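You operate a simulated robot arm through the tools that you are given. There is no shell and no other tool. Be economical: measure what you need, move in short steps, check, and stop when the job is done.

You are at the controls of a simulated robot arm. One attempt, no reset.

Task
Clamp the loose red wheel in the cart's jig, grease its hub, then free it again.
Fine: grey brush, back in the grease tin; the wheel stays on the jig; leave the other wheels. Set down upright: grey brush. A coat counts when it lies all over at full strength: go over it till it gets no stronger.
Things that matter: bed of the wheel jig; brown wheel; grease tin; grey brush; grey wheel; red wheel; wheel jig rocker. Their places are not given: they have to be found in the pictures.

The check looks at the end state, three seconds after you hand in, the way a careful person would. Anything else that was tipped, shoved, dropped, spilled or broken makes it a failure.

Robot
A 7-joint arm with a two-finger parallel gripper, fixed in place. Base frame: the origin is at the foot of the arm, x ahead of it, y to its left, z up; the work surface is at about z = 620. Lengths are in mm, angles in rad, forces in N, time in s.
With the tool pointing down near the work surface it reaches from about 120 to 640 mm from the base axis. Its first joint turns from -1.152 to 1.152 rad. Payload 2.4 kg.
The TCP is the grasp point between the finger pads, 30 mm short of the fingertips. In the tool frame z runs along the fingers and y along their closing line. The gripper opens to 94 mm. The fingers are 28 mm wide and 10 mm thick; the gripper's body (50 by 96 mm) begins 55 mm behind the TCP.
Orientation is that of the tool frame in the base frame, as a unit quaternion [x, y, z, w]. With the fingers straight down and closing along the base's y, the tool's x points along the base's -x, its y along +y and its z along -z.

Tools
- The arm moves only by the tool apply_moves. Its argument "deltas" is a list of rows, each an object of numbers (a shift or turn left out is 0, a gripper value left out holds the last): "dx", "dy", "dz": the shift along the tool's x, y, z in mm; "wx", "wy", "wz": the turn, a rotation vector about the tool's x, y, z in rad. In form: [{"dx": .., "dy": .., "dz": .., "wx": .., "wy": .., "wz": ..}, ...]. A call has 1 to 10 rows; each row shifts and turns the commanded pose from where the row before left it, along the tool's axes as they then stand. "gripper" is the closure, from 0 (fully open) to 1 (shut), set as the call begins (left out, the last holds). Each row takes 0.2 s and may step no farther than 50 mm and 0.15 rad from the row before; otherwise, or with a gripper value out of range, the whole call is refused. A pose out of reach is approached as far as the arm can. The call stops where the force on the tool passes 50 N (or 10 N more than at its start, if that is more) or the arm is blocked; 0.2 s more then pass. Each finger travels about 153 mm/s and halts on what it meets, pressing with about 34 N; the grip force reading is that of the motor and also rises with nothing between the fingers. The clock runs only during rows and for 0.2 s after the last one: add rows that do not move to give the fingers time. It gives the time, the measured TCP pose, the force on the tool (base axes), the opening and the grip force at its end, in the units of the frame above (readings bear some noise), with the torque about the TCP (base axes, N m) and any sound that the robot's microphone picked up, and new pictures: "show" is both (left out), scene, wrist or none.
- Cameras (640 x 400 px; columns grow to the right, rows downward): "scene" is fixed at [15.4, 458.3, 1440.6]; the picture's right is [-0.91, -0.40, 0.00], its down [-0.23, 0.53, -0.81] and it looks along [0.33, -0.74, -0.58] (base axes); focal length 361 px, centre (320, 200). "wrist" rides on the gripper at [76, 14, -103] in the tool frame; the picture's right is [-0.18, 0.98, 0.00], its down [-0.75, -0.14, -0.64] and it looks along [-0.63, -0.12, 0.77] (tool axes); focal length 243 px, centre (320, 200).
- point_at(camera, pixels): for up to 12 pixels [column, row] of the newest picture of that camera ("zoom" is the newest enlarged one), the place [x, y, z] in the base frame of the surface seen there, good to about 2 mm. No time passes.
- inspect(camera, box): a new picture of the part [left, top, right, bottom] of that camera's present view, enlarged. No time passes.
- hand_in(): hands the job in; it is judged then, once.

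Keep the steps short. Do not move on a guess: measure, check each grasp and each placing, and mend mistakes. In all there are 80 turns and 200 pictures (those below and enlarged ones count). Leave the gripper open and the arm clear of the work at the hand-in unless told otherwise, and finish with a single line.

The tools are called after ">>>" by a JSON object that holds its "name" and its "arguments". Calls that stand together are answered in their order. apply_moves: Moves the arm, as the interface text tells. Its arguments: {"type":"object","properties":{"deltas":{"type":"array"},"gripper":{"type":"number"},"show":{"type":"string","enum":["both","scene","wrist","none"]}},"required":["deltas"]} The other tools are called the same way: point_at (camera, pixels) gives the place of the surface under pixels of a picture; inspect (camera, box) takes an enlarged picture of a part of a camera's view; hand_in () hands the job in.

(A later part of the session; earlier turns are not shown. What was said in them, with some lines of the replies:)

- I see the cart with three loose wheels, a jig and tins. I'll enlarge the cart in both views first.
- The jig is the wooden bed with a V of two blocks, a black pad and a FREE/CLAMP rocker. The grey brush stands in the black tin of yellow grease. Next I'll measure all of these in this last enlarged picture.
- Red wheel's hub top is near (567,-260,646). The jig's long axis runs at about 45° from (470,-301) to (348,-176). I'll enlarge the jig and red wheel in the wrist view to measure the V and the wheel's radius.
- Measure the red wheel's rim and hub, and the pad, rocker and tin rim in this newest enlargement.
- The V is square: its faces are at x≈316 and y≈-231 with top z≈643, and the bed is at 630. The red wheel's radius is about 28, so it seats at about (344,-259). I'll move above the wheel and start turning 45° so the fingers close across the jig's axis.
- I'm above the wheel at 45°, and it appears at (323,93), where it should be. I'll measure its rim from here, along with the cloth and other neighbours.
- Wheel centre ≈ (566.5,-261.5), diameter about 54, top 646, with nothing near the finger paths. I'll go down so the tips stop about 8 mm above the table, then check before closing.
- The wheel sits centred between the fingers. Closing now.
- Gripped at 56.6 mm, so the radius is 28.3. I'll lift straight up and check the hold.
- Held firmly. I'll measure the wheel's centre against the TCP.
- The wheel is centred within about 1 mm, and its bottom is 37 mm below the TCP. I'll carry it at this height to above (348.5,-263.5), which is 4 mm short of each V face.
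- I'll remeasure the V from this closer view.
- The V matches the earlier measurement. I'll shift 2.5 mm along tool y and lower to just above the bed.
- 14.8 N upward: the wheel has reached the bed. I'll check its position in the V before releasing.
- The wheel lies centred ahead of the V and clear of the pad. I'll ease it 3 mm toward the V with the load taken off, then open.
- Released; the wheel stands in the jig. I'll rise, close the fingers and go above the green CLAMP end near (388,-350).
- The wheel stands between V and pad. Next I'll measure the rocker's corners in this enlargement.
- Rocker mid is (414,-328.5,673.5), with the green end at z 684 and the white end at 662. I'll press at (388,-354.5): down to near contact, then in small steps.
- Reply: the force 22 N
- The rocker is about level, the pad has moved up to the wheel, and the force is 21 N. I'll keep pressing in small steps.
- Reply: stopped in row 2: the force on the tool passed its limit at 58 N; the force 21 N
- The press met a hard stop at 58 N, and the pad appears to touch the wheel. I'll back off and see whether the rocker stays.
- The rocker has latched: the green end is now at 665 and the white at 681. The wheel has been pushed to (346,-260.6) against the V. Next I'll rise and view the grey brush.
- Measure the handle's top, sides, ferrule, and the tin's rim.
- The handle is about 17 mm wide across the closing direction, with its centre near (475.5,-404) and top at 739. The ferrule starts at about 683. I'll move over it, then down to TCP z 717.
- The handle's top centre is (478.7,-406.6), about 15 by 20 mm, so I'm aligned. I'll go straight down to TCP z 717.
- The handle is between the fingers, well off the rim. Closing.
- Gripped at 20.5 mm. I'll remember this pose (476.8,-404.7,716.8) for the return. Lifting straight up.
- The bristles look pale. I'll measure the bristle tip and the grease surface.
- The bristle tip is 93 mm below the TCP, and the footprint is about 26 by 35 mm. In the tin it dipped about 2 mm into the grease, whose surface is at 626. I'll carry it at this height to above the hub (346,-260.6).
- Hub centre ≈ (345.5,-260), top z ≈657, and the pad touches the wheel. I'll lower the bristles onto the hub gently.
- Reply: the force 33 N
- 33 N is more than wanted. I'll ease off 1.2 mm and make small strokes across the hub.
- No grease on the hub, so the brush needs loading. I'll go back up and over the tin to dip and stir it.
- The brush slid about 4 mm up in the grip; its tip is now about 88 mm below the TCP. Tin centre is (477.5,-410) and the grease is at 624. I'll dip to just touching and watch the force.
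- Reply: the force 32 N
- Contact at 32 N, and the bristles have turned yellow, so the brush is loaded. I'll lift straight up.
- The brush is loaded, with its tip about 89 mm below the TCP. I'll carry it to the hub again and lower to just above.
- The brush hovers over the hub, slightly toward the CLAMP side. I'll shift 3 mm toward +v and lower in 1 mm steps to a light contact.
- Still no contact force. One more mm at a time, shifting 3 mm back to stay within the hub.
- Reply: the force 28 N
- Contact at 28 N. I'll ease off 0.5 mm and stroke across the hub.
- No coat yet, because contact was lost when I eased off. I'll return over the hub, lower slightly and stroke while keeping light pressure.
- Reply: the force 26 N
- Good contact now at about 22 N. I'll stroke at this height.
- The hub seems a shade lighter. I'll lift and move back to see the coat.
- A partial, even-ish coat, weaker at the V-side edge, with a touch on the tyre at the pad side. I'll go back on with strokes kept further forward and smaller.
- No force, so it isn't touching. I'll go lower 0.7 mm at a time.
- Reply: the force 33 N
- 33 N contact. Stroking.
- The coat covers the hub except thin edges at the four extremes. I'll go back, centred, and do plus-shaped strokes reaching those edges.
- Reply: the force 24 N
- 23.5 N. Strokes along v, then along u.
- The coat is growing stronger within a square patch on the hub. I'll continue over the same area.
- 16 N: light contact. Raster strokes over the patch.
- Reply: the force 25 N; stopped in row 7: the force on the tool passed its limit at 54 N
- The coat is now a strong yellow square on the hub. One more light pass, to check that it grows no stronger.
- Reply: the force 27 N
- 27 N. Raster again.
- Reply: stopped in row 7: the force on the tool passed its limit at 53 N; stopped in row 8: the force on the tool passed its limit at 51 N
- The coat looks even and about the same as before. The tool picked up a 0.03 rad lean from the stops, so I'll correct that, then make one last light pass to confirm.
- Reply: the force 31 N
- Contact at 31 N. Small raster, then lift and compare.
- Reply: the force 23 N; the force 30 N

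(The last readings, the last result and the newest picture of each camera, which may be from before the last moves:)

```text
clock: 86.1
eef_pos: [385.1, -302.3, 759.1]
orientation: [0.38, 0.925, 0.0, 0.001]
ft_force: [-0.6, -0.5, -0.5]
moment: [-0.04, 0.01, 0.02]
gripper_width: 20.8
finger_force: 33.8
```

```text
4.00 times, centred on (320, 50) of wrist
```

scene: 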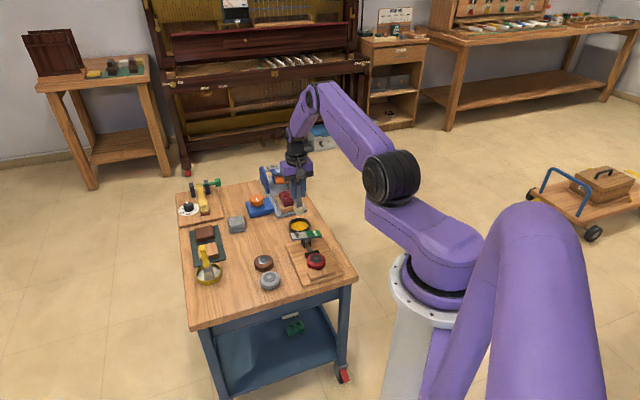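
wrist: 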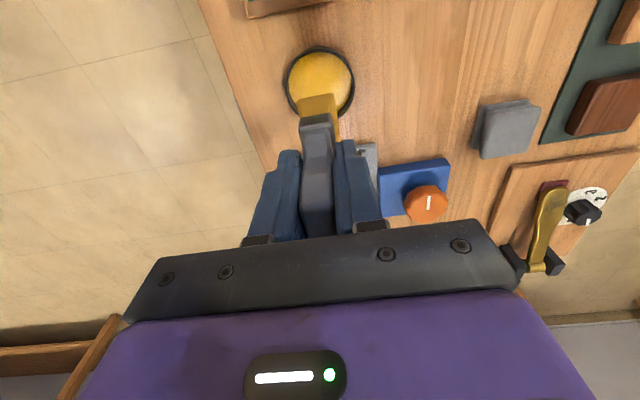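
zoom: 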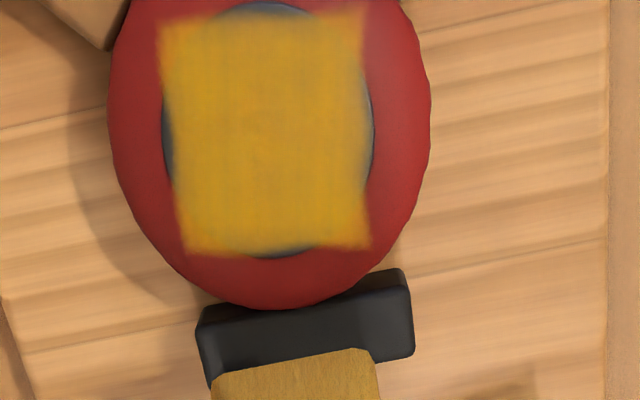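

No change in strength, so the coat is full. Now the brush goes back: up, over the tin, and check its hang before lowering.

>>> {"name": "apply_moves", "arguments": {"deltas": [{"dz": -45}, {"dx": -35, "dy": -2}, {"dx": -35, "dy": -2}, {"dx": -35, "dy": -2}, {"dx": -34.4, "dy": -2}, {}, {"dz": 35}, {}]}}

>>> {"name": "inspect", "arguments": {"camera": "scene", "box": [270, 185, 330, 240]}}

>>> {"name": "inspect", "arguments": {"camera": "wrist", "box": [270, 40, 370, 160]}}

```text
clock: 87.9
eef_pos: [480.7, -404.7, 769.7]
orientation: [0.38, 0.925, 0.0, 0.0]
ft_force: [0.4, 0.0, -0.1]
moment: [0.03, -0.01, 0.02]
gripper_width: 20.8
finger_force: 33.5
```

scene: 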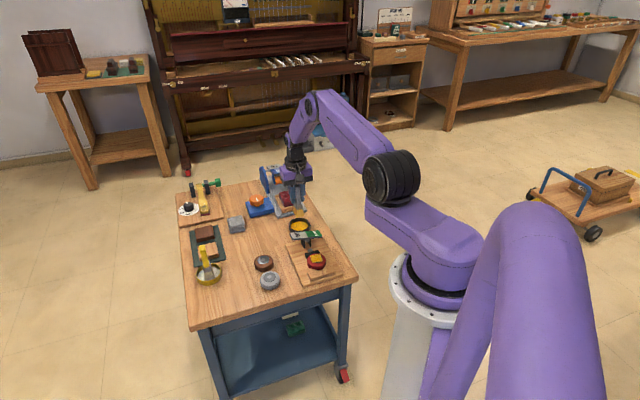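
wrist: 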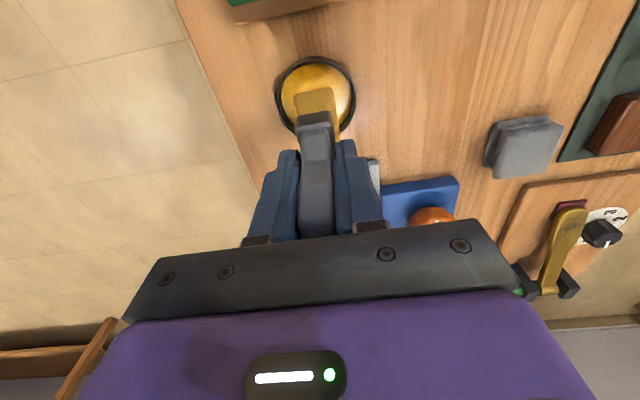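

```text
7.27 times, centred on (300, 212) of scene
```

zoom: 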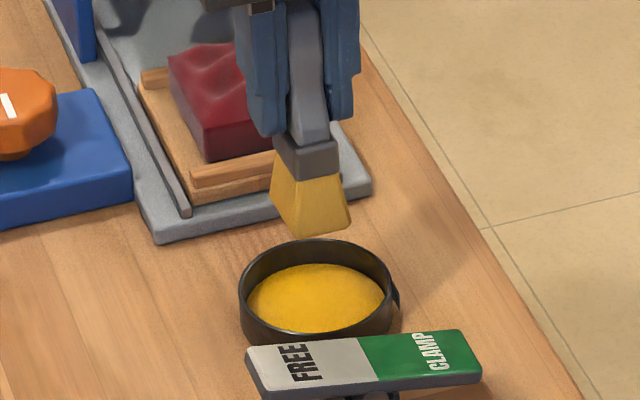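

```text
3.33 times, centred on (320, 100) of wrist
```

zoom: 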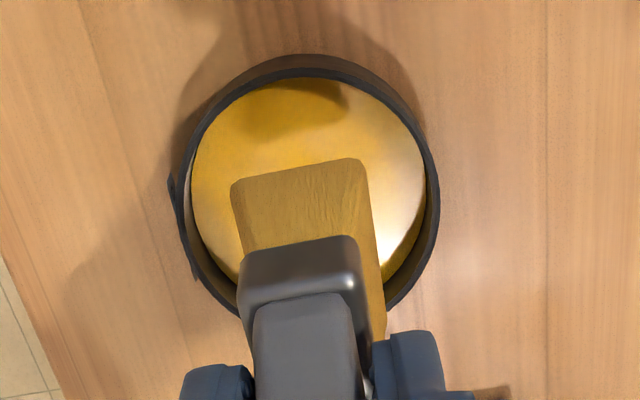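

I'll measure the bristle tips and brush axis for lean.

>>> {"name": "point_at", "arguments": {"camera": "zoom", "pixels": [[299, 233], [345, 223], [272, 208], [312, 165], [310, 120], [310, 90], [305, 60], [322, 229], [312, 190]]}}

```text
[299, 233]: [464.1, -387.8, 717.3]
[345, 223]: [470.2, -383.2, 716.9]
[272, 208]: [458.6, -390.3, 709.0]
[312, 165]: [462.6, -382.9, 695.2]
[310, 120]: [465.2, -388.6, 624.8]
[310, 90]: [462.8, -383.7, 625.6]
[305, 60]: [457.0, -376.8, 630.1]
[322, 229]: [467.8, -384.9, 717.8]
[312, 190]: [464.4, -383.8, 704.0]
```

>>> {"name": "inspect", "arguments": {"camera": "scene", "box": [270, 185, 330, 240]}}

>>> {"name": "point_at", "arguments": {"camera": "zoom", "pixels": [[299, 233], [345, 223], [272, 205], [312, 172], [310, 160], [310, 120], [308, 90], [305, 60], [322, 229], [275, 212]]}}

```text
7.27 times, centred on (300, 212) of scene
```

zoom: 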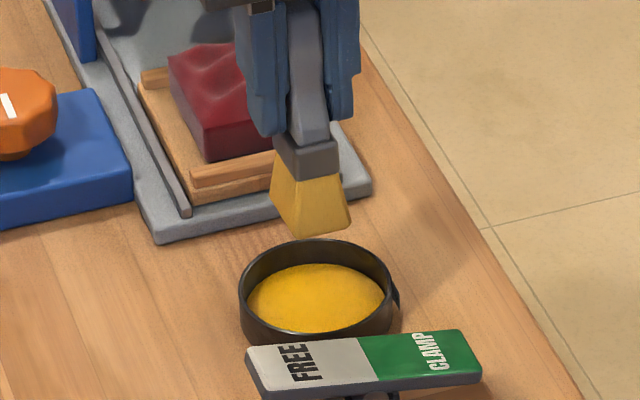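

```text
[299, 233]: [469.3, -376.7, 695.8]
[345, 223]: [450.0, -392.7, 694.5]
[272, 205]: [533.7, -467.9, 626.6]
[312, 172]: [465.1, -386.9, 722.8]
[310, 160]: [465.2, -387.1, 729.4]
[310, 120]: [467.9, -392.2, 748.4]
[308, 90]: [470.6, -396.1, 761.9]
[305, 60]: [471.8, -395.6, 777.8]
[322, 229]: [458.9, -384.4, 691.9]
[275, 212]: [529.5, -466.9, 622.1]
```

The bristle tips sit 29 mm ahead of the TCP instead of 18, so the brush has swung about 0.14 rad in the grip. I'll tilt the tool by -0.14 about its y to make it upright and re-measure.

>>> {"name": "apply_moves", "arguments": {"deltas": [{"wy": -0.07}, {"wy": -0.07}, {}], "show": "none"}}

>>> {"name": "inspect", "arguments": {"camera": "wrist", "box": [270, 20, 370, 140]}}

>>> {"name": "inspect", "arguments": {"camera": "scene", "box": [270, 185, 330, 240]}}

>>> {"name": "point_at", "arguments": {"camera": "zoom", "pixels": [[299, 240], [345, 228], [312, 215], [312, 200], [312, 185], [310, 165], [310, 155], [310, 120], [308, 90], [305, 60], [322, 235], [285, 215]]}}

```text
clock: 88.7
eef_pos: [479.4, -406.1, 768.0]
orientation: [0.38, 0.922, -0.027, 0.066]
ft_force: [0.4, 0.1, -1.4]
moment: [0.01, -0.01, 0.04]
gripper_width: 20.7
finger_force: 34.3
```

```text
3.33 times, centred on (320, 80) of wrist
```

zoom: 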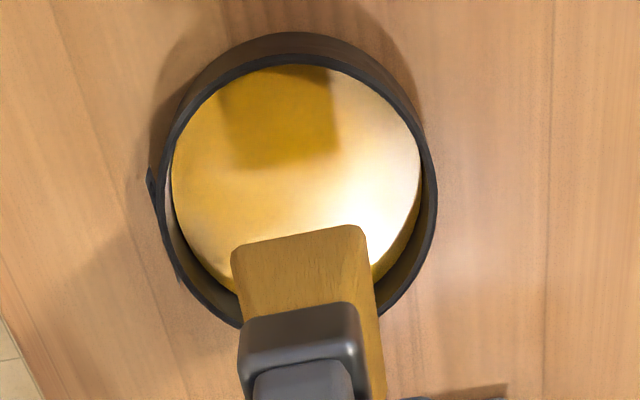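

```text
7.27 times, centred on (300, 212) of scene
```

zoom: 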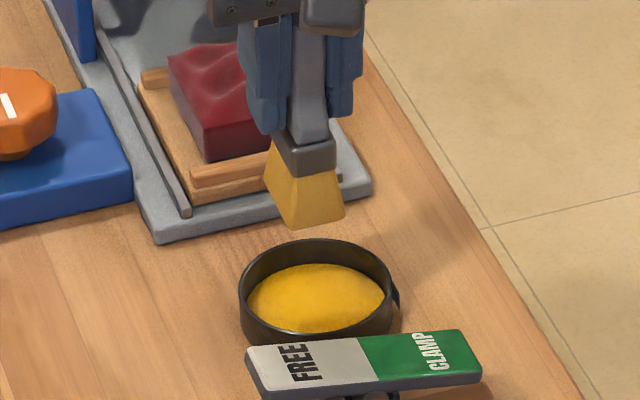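

```text
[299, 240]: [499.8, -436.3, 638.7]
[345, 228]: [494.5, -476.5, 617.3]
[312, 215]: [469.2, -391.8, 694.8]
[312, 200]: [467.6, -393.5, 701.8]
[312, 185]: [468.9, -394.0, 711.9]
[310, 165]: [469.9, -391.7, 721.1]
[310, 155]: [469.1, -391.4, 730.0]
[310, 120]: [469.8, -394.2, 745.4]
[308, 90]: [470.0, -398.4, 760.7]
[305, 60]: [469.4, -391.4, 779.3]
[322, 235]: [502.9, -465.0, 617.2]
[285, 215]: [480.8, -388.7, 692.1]
```

The front face is now plumb within about 0.03 rad. I'll trim +0.025, shift slightly to centre in the tin, and lower vertically to just above the grease.

>>> {"name": "apply_moves", "arguments": {"deltas": [{"wy": 0.025}, {"dx": -3, "dy": -2}, {"dx": 2.9, "dz": 24.8}, {"dx": 2.3, "dz": 19.9}, {"dx": 1.75, "dz": 14.9}, {}], "show": "none"}}

>>> {"name": "inspect", "arguments": {"camera": "wrist", "box": [240, 20, 400, 180]}}

>>> {"name": "inspect", "arguments": {"camera": "scene", "box": [270, 185, 330, 240]}}

>>> {"name": "point_at", "arguments": {"camera": "zoom", "pixels": [[312, 300], [312, 285], [312, 270], [310, 255], [310, 245], [310, 225], [310, 190], [310, 160], [285, 295], [345, 295], [312, 310]]}}

```text
clock: 90.1
eef_pos: [479.0, -408.2, 708.3]
orientation: [0.38, 0.923, -0.022, 0.054]
ft_force: [0.2, -0.1, -1.0]
moment: [0.02, 0.0, -0.03]
gripper_width: 20.6
finger_force: 33.9
```

```text
2.50 times, centred on (320, 100) of wrist
```

zoom: 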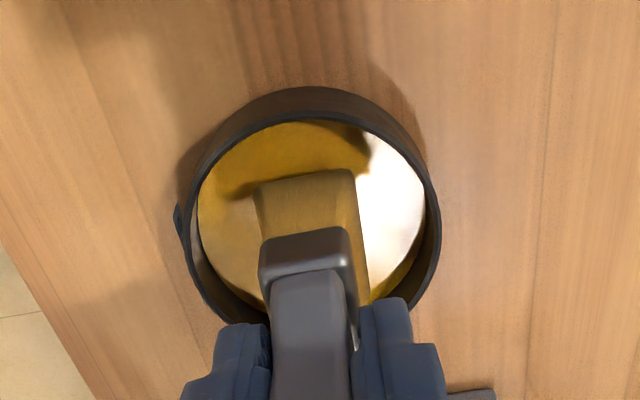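

```text
7.27 times, centred on (300, 212) of scene
```

zoom: 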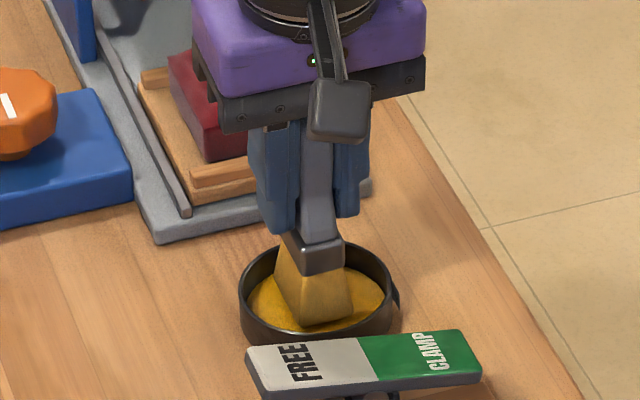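

```text
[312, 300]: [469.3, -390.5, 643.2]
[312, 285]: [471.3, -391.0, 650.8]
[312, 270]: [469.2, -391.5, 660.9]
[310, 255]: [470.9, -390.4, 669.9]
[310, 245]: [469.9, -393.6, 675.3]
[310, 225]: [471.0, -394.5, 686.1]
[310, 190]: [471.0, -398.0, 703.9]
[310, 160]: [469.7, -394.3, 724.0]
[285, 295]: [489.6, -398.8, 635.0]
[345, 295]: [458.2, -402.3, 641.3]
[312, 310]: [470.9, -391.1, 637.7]
```

The brush profile now matches its original standing profile closely and it's centred in the tin. I'll lower the last millimetres gently.

>>> {"name": "apply_moves", "arguments": {"deltas": [{"dx": 0.12, "dz": 1}, {"dx": 0.12, "dz": 1}, {"dx": 0.12, "dz": 1}, {}], "show": "none"}}

```text
clock: 91.1
eef_pos: [480.3, -407.1, 705.5]
orientation: [0.38, 0.923, -0.022, 0.054]
ft_force: [0.1, 0.7, 0.0]
moment: [0.02, 0.0, 0.02]
gripper_width: 20.6
finger_force: 34.0
```

>>> {"name": "apply_moves", "arguments": {"deltas": [{"dx": 0.12, "dz": 1}, {"dx": 0.08, "dz": 0.7}, {}], "show": "none"}}

```text
clock: 91.9
eef_pos: [480.5, -408.9, 705.8]
orientation: [0.38, 0.923, -0.023, 0.055]
ft_force: [-5.5, 6.0, 24.7]
moment: [0.77, 0.79, -0.01]
gripper_width: 20.8
finger_force: 34.3
```

Contact at 25 N, and the moment says the front bristle edge touches first, so it's slightly over-tilted. I'll raise 1.5 mm, turn +0.04 about y, and touch again.

>>> {"name": "apply_moves", "arguments": {"deltas": [{"dx": -0.15, "dz": -1.5}, {"wy": 0.04}, {"dx": -2.5}, {"dx": 0.1, "dz": 1}, {}], "show": "none"}}

>>> {"name": "apply_moves", "arguments": {"deltas": [{"dx": 0.05, "dz": 0.6}, {}], "show": "none"}}

```text
clock: 93.1
eef_pos: [480.4, -409.6, 705.6]
orientation: [0.38, 0.924, -0.015, 0.035]
ft_force: [-5.8, 4.7, 17.2]
moment: [0.13, 0.27, 0.0]
gripper_width: 20.9
finger_force: 33.6
```

```text
clock: 93.7
eef_pos: [480.7, -410.2, 705.1]
orientation: [0.38, 0.924, -0.015, 0.036]
ft_force: [-7.3, 5.0, 24.6]
moment: [0.06, 0.28, -0.05]
gripper_width: 20.7
finger_force: 33.8
```

Now the back edge carries, so flat is in between. I'll unload a little, turn back 0.018, and open the fingers.

>>> {"name": "apply_moves", "arguments": {"deltas": [{"dz": -0.8}, {"wy": -0.018}, {}], "show": "none"}}

```text
clock: 94.5
eef_pos: [481.3, -409.5, 704.6]
orientation: [0.38, 0.924, -0.018, 0.043]
ft_force: [-5.9, 1.2, 17.2]
moment: [0.43, 0.64, 0.02]
gripper_width: 20.7
finger_force: 33.7
```

>>> {"name": "apply_moves", "arguments": {"deltas": [{"dz": -0.5}, {}], "show": "none"}}

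>>> {"name": "apply_moves", "arguments": {"deltas": [{}, {}, {}], "gripper": 0, "show": "none"}}

>>> {"name": "inspect", "arguments": {"camera": "scene", "box": [270, 185, 330, 240]}}

>>> {"name": "inspect", "arguments": {"camera": "wrist", "box": [200, 20, 440, 220]}}

```text
clock: 95.1
eef_pos: [480.6, -410.1, 705.1]
orientation: [0.379, 0.924, -0.018, 0.044]
ft_force: [0.0, -0.8, -0.1]
moment: [0.0, -0.01, -0.03]
gripper_width: 20.8
finger_force: 33.8
```

```text
clock: 95.9
eef_pos: [480.0, -410.1, 706.2]
orientation: [0.38, 0.924, -0.018, 0.043]
ft_force: [-0.3, -0.3, -0.4]
moment: [0.02, 0.01, 0.05]
gripper_width: 94.2
finger_force: 0.1
```

```text
7.27 times, centred on (300, 212) of scene
```

zoom: 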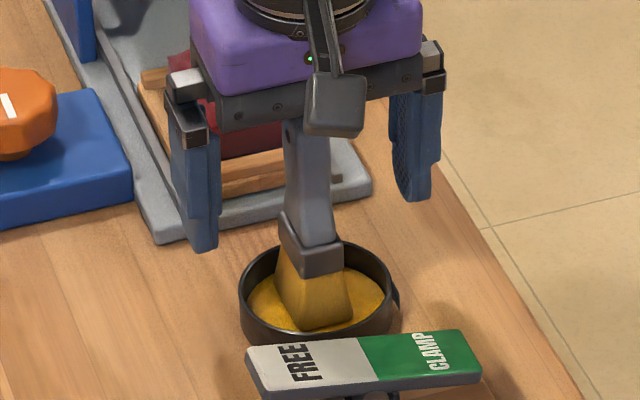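

```text
2.00 times, centred on (320, 120) of wrist
```

zoom: 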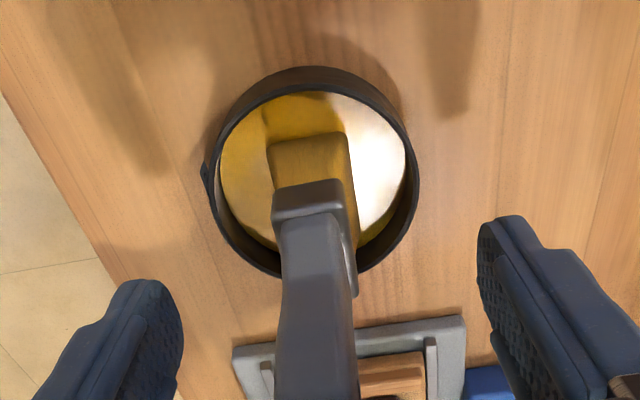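

The brush stands freely in the tin. I'll rise vertically and straighten the tool.

>>> {"name": "apply_moves", "arguments": {"deltas": [{"dx": -2.8, "dz": -30}, {"dx": -3.7, "dz": -40}, {"dx": -3.7, "dz": -40}, {"wy": 0.093}, {}, {}]}}

>>> {"name": "inspect", "arguments": {"camera": "scene", "box": [270, 190, 350, 275]}}

>>> {"name": "point_at", "arguments": {"camera": "zoom", "pixels": [[230, 62], [225, 100], [236, 130], [225, 165], [185, 215], [200, 235], [325, 220], [315, 205], [250, 220], [312, 310]]}}

```text
clock: 97.3
eef_pos: [481.4, -410.2, 816.1]
orientation: [0.381, 0.925, 0.0, 0.002]
ft_force: [0.5, 1.0, 0.5]
moment: [0.03, 0.01, -0.02]
gripper_width: 94.0
finger_force: 0.0
```

scene: 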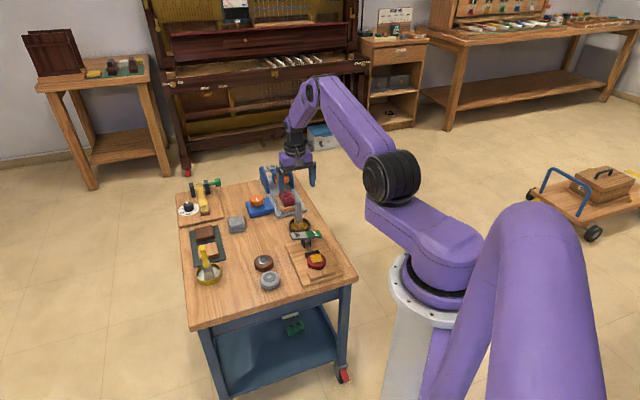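
wrist: 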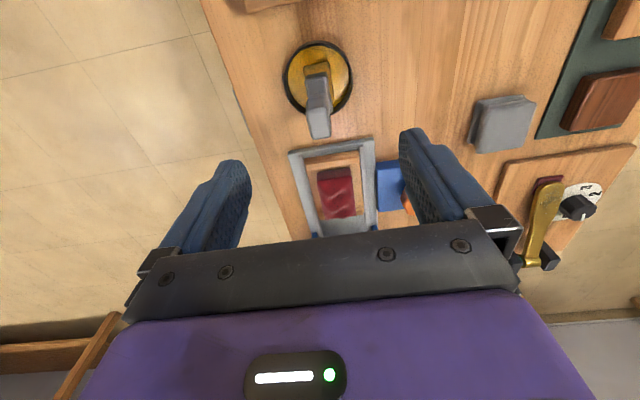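

```text
4.71 times, centred on (310, 232) of scene
```

zoom: 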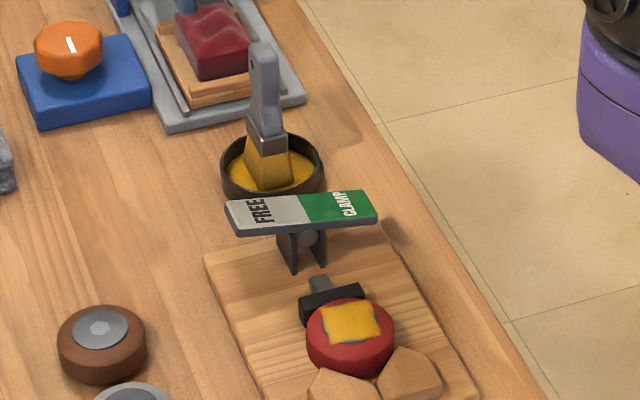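

```text
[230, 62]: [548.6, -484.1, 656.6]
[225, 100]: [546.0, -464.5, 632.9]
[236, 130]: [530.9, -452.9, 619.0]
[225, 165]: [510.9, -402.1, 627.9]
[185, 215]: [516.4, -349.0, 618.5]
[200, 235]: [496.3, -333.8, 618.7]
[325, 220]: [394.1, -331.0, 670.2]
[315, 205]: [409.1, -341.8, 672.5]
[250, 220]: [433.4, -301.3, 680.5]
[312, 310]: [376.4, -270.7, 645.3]
```

The brush stands upright in the tin. Now to free the wheel: close the fingers and go above the white FREE end at (440,-302.5).

>>> {"name": "apply_moves", "arguments": {"deltas": [{"dx": 35.1, "dy": 15.6}, {"dx": 35.1, "dy": 15.6}, {"dx": 35.1, "dy": 15.6}, {"dz": 50}, {"dz": 20}, {}, {}], "gripper": 1}}

>>> {"name": "inspect", "arguments": {"camera": "scene", "box": [270, 190, 350, 275]}}

```text
clock: 98.9
eef_pos: [438.5, -304.7, 744.5]
orientation: [0.381, 0.925, -0.001, 0.0]
ft_force: [0.0, -0.8, 0.3]
moment: [0.01, 0.0, -0.04]
gripper_width: 0.0
finger_force: 33.5
```

scene: 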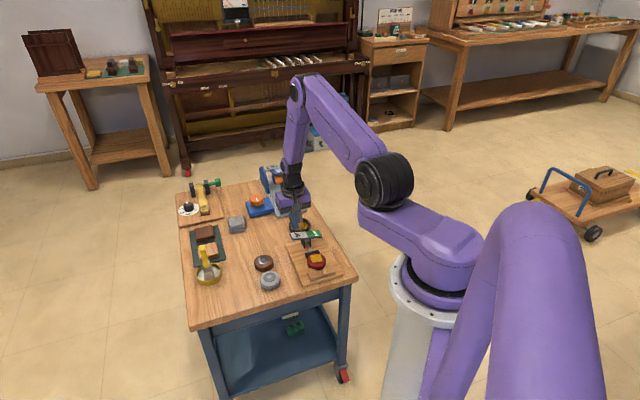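
wrist: 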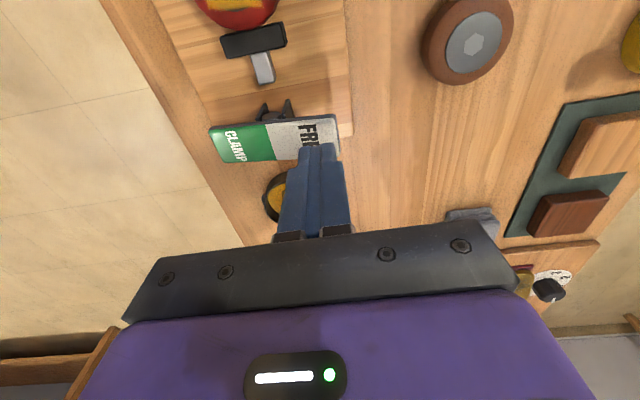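

```text
4.71 times, centred on (310, 232) of scene
```

zoom: 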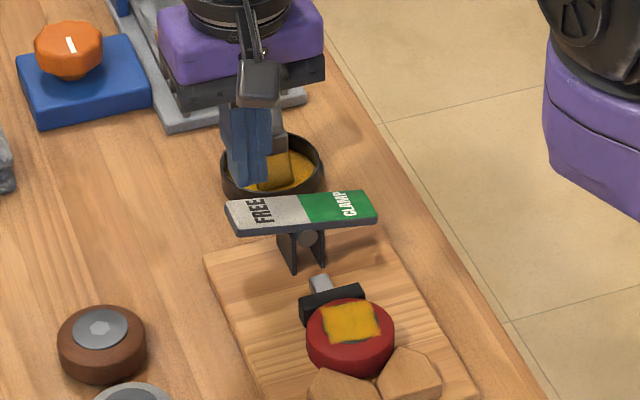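

Over the FREE half. I'll press down in small steps.

>>> {"name": "apply_moves", "arguments": {"deltas": [{"dx": 1.5, "dy": 1, "dz": 30}, {"dz": 5}, {"dz": 4}, {"dz": 4}, {"dz": 3}, {"dz": 2}, {}], "show": "wrist"}}

>>> {"name": "inspect", "arguments": {"camera": "scene", "box": [270, 190, 350, 275]}}

```text
clock: 100.5
eef_pos: [438.8, -301.2, 700.9]
orientation: [0.38, 0.925, 0.0, 0.0]
ft_force: [-4.7, 4.5, 16.3]
moment: [0.07, 0.28, -0.05]
gripper_width: 0.0
finger_force: 32.7
stopped in row 7: the force on the tool passed its limit at 52 N (the readings are from after the stop); the commanded pose is now the measured one
```

wrist: 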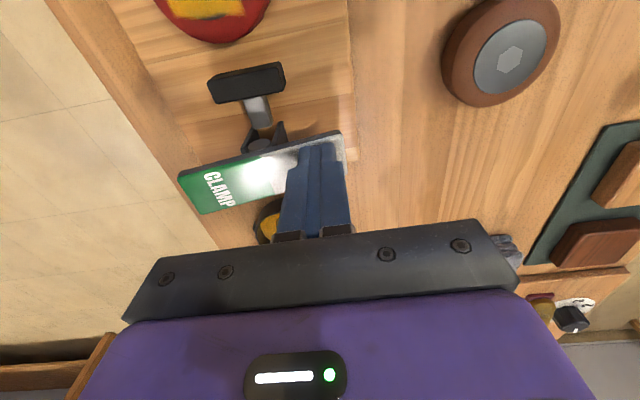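

```text
4.71 times, centred on (310, 232) of scene
```

zoom: 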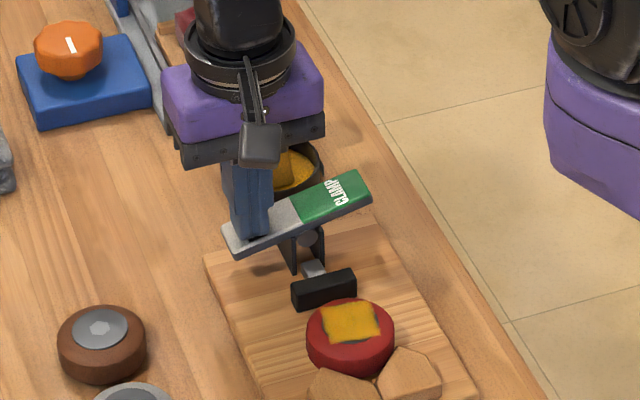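

The rocker has tipped to FREE against its stop and the pad has drawn back. I'll rise vertically, open, and move clear.

>>> {"name": "apply_moves", "arguments": {"deltas": [{"dz": -30}, {"dz": -40}, {"dz": -40}, {"dz": -40}, {"dx": 40}, {"dx": 40}, {}, {}], "show": "none"}}

>>> {"name": "apply_moves", "arguments": {"deltas": [{"dx": 30, "dy": -20, "dz": -20}, {"dx": 30, "dy": -20, "dz": -20}, {}, {}], "gripper": 0}}

>>> {"name": "inspect", "arguments": {"camera": "scene", "box": [270, 190, 350, 275]}}

>>> {"name": "point_at", "arguments": {"camera": "zoom", "pixels": [[350, 315], [325, 283], [345, 185], [250, 235], [330, 350], [265, 65], [268, 130], [350, 355]]}}

```text
clock: 102.3
eef_pos: [384.3, -245.4, 847.8]
orientation: [0.38, 0.925, 0.0, 0.002]
ft_force: [0.5, 0.6, 0.9]
moment: [0.01, 0.02, 0.03]
gripper_width: 0.2
finger_force: 32.9
```

```text
clock: 103.3
eef_pos: [311.4, -232.3, 888.3]
orientation: [0.38, 0.925, -0.001, 0.001]
ft_force: [0.0, 1.2, -0.1]
moment: [0.02, 0.0, 0.02]
gripper_width: 94.1
finger_force: 0.1
```

scene: 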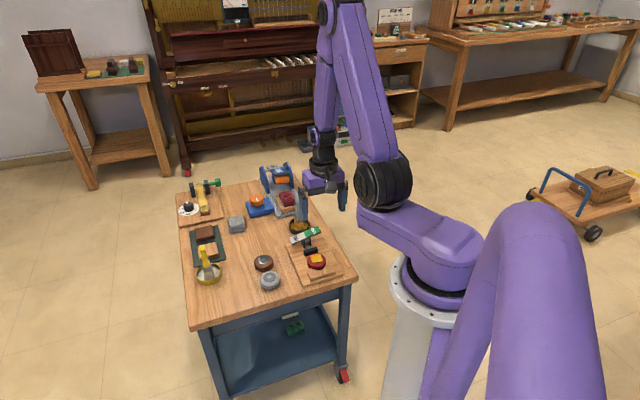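
wrist: 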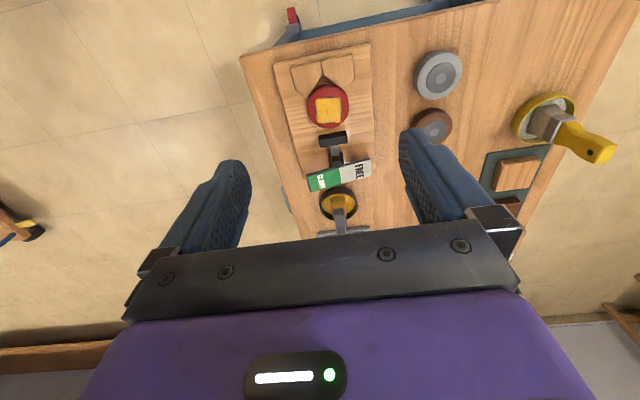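

```text
4.71 times, centred on (310, 232) of scene
```

zoom: 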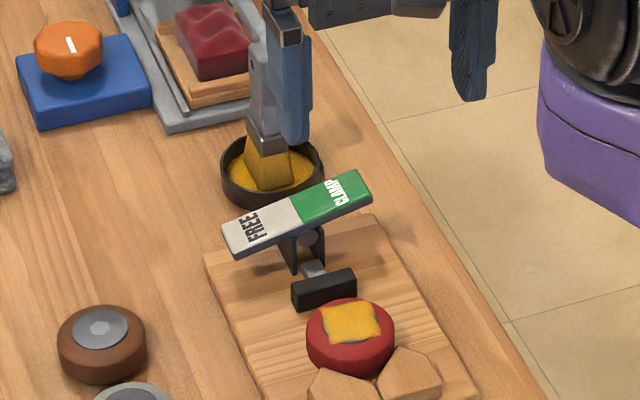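

```text
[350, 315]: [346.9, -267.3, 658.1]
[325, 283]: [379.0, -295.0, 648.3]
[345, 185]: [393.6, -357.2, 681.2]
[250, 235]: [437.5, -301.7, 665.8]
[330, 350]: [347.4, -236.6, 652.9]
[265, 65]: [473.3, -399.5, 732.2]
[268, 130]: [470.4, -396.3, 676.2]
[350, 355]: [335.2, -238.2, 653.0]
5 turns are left
```

The rocker is back at FREE (green 681, white 666) and the pad is off the wheel. The wheel is greased and rests on the jig, the brush stands in its tin, the other wheels haven't moved, and the open gripper is clear. Handing in.

>>> {"name": "hand_in", "arguments": {}}

```text
The job is handed in.
```

The red wheel was clamped, its hub greased until the coat got no stronger, and then freed; it rests on the jig, with the grey brush standing upright in the grease tin.
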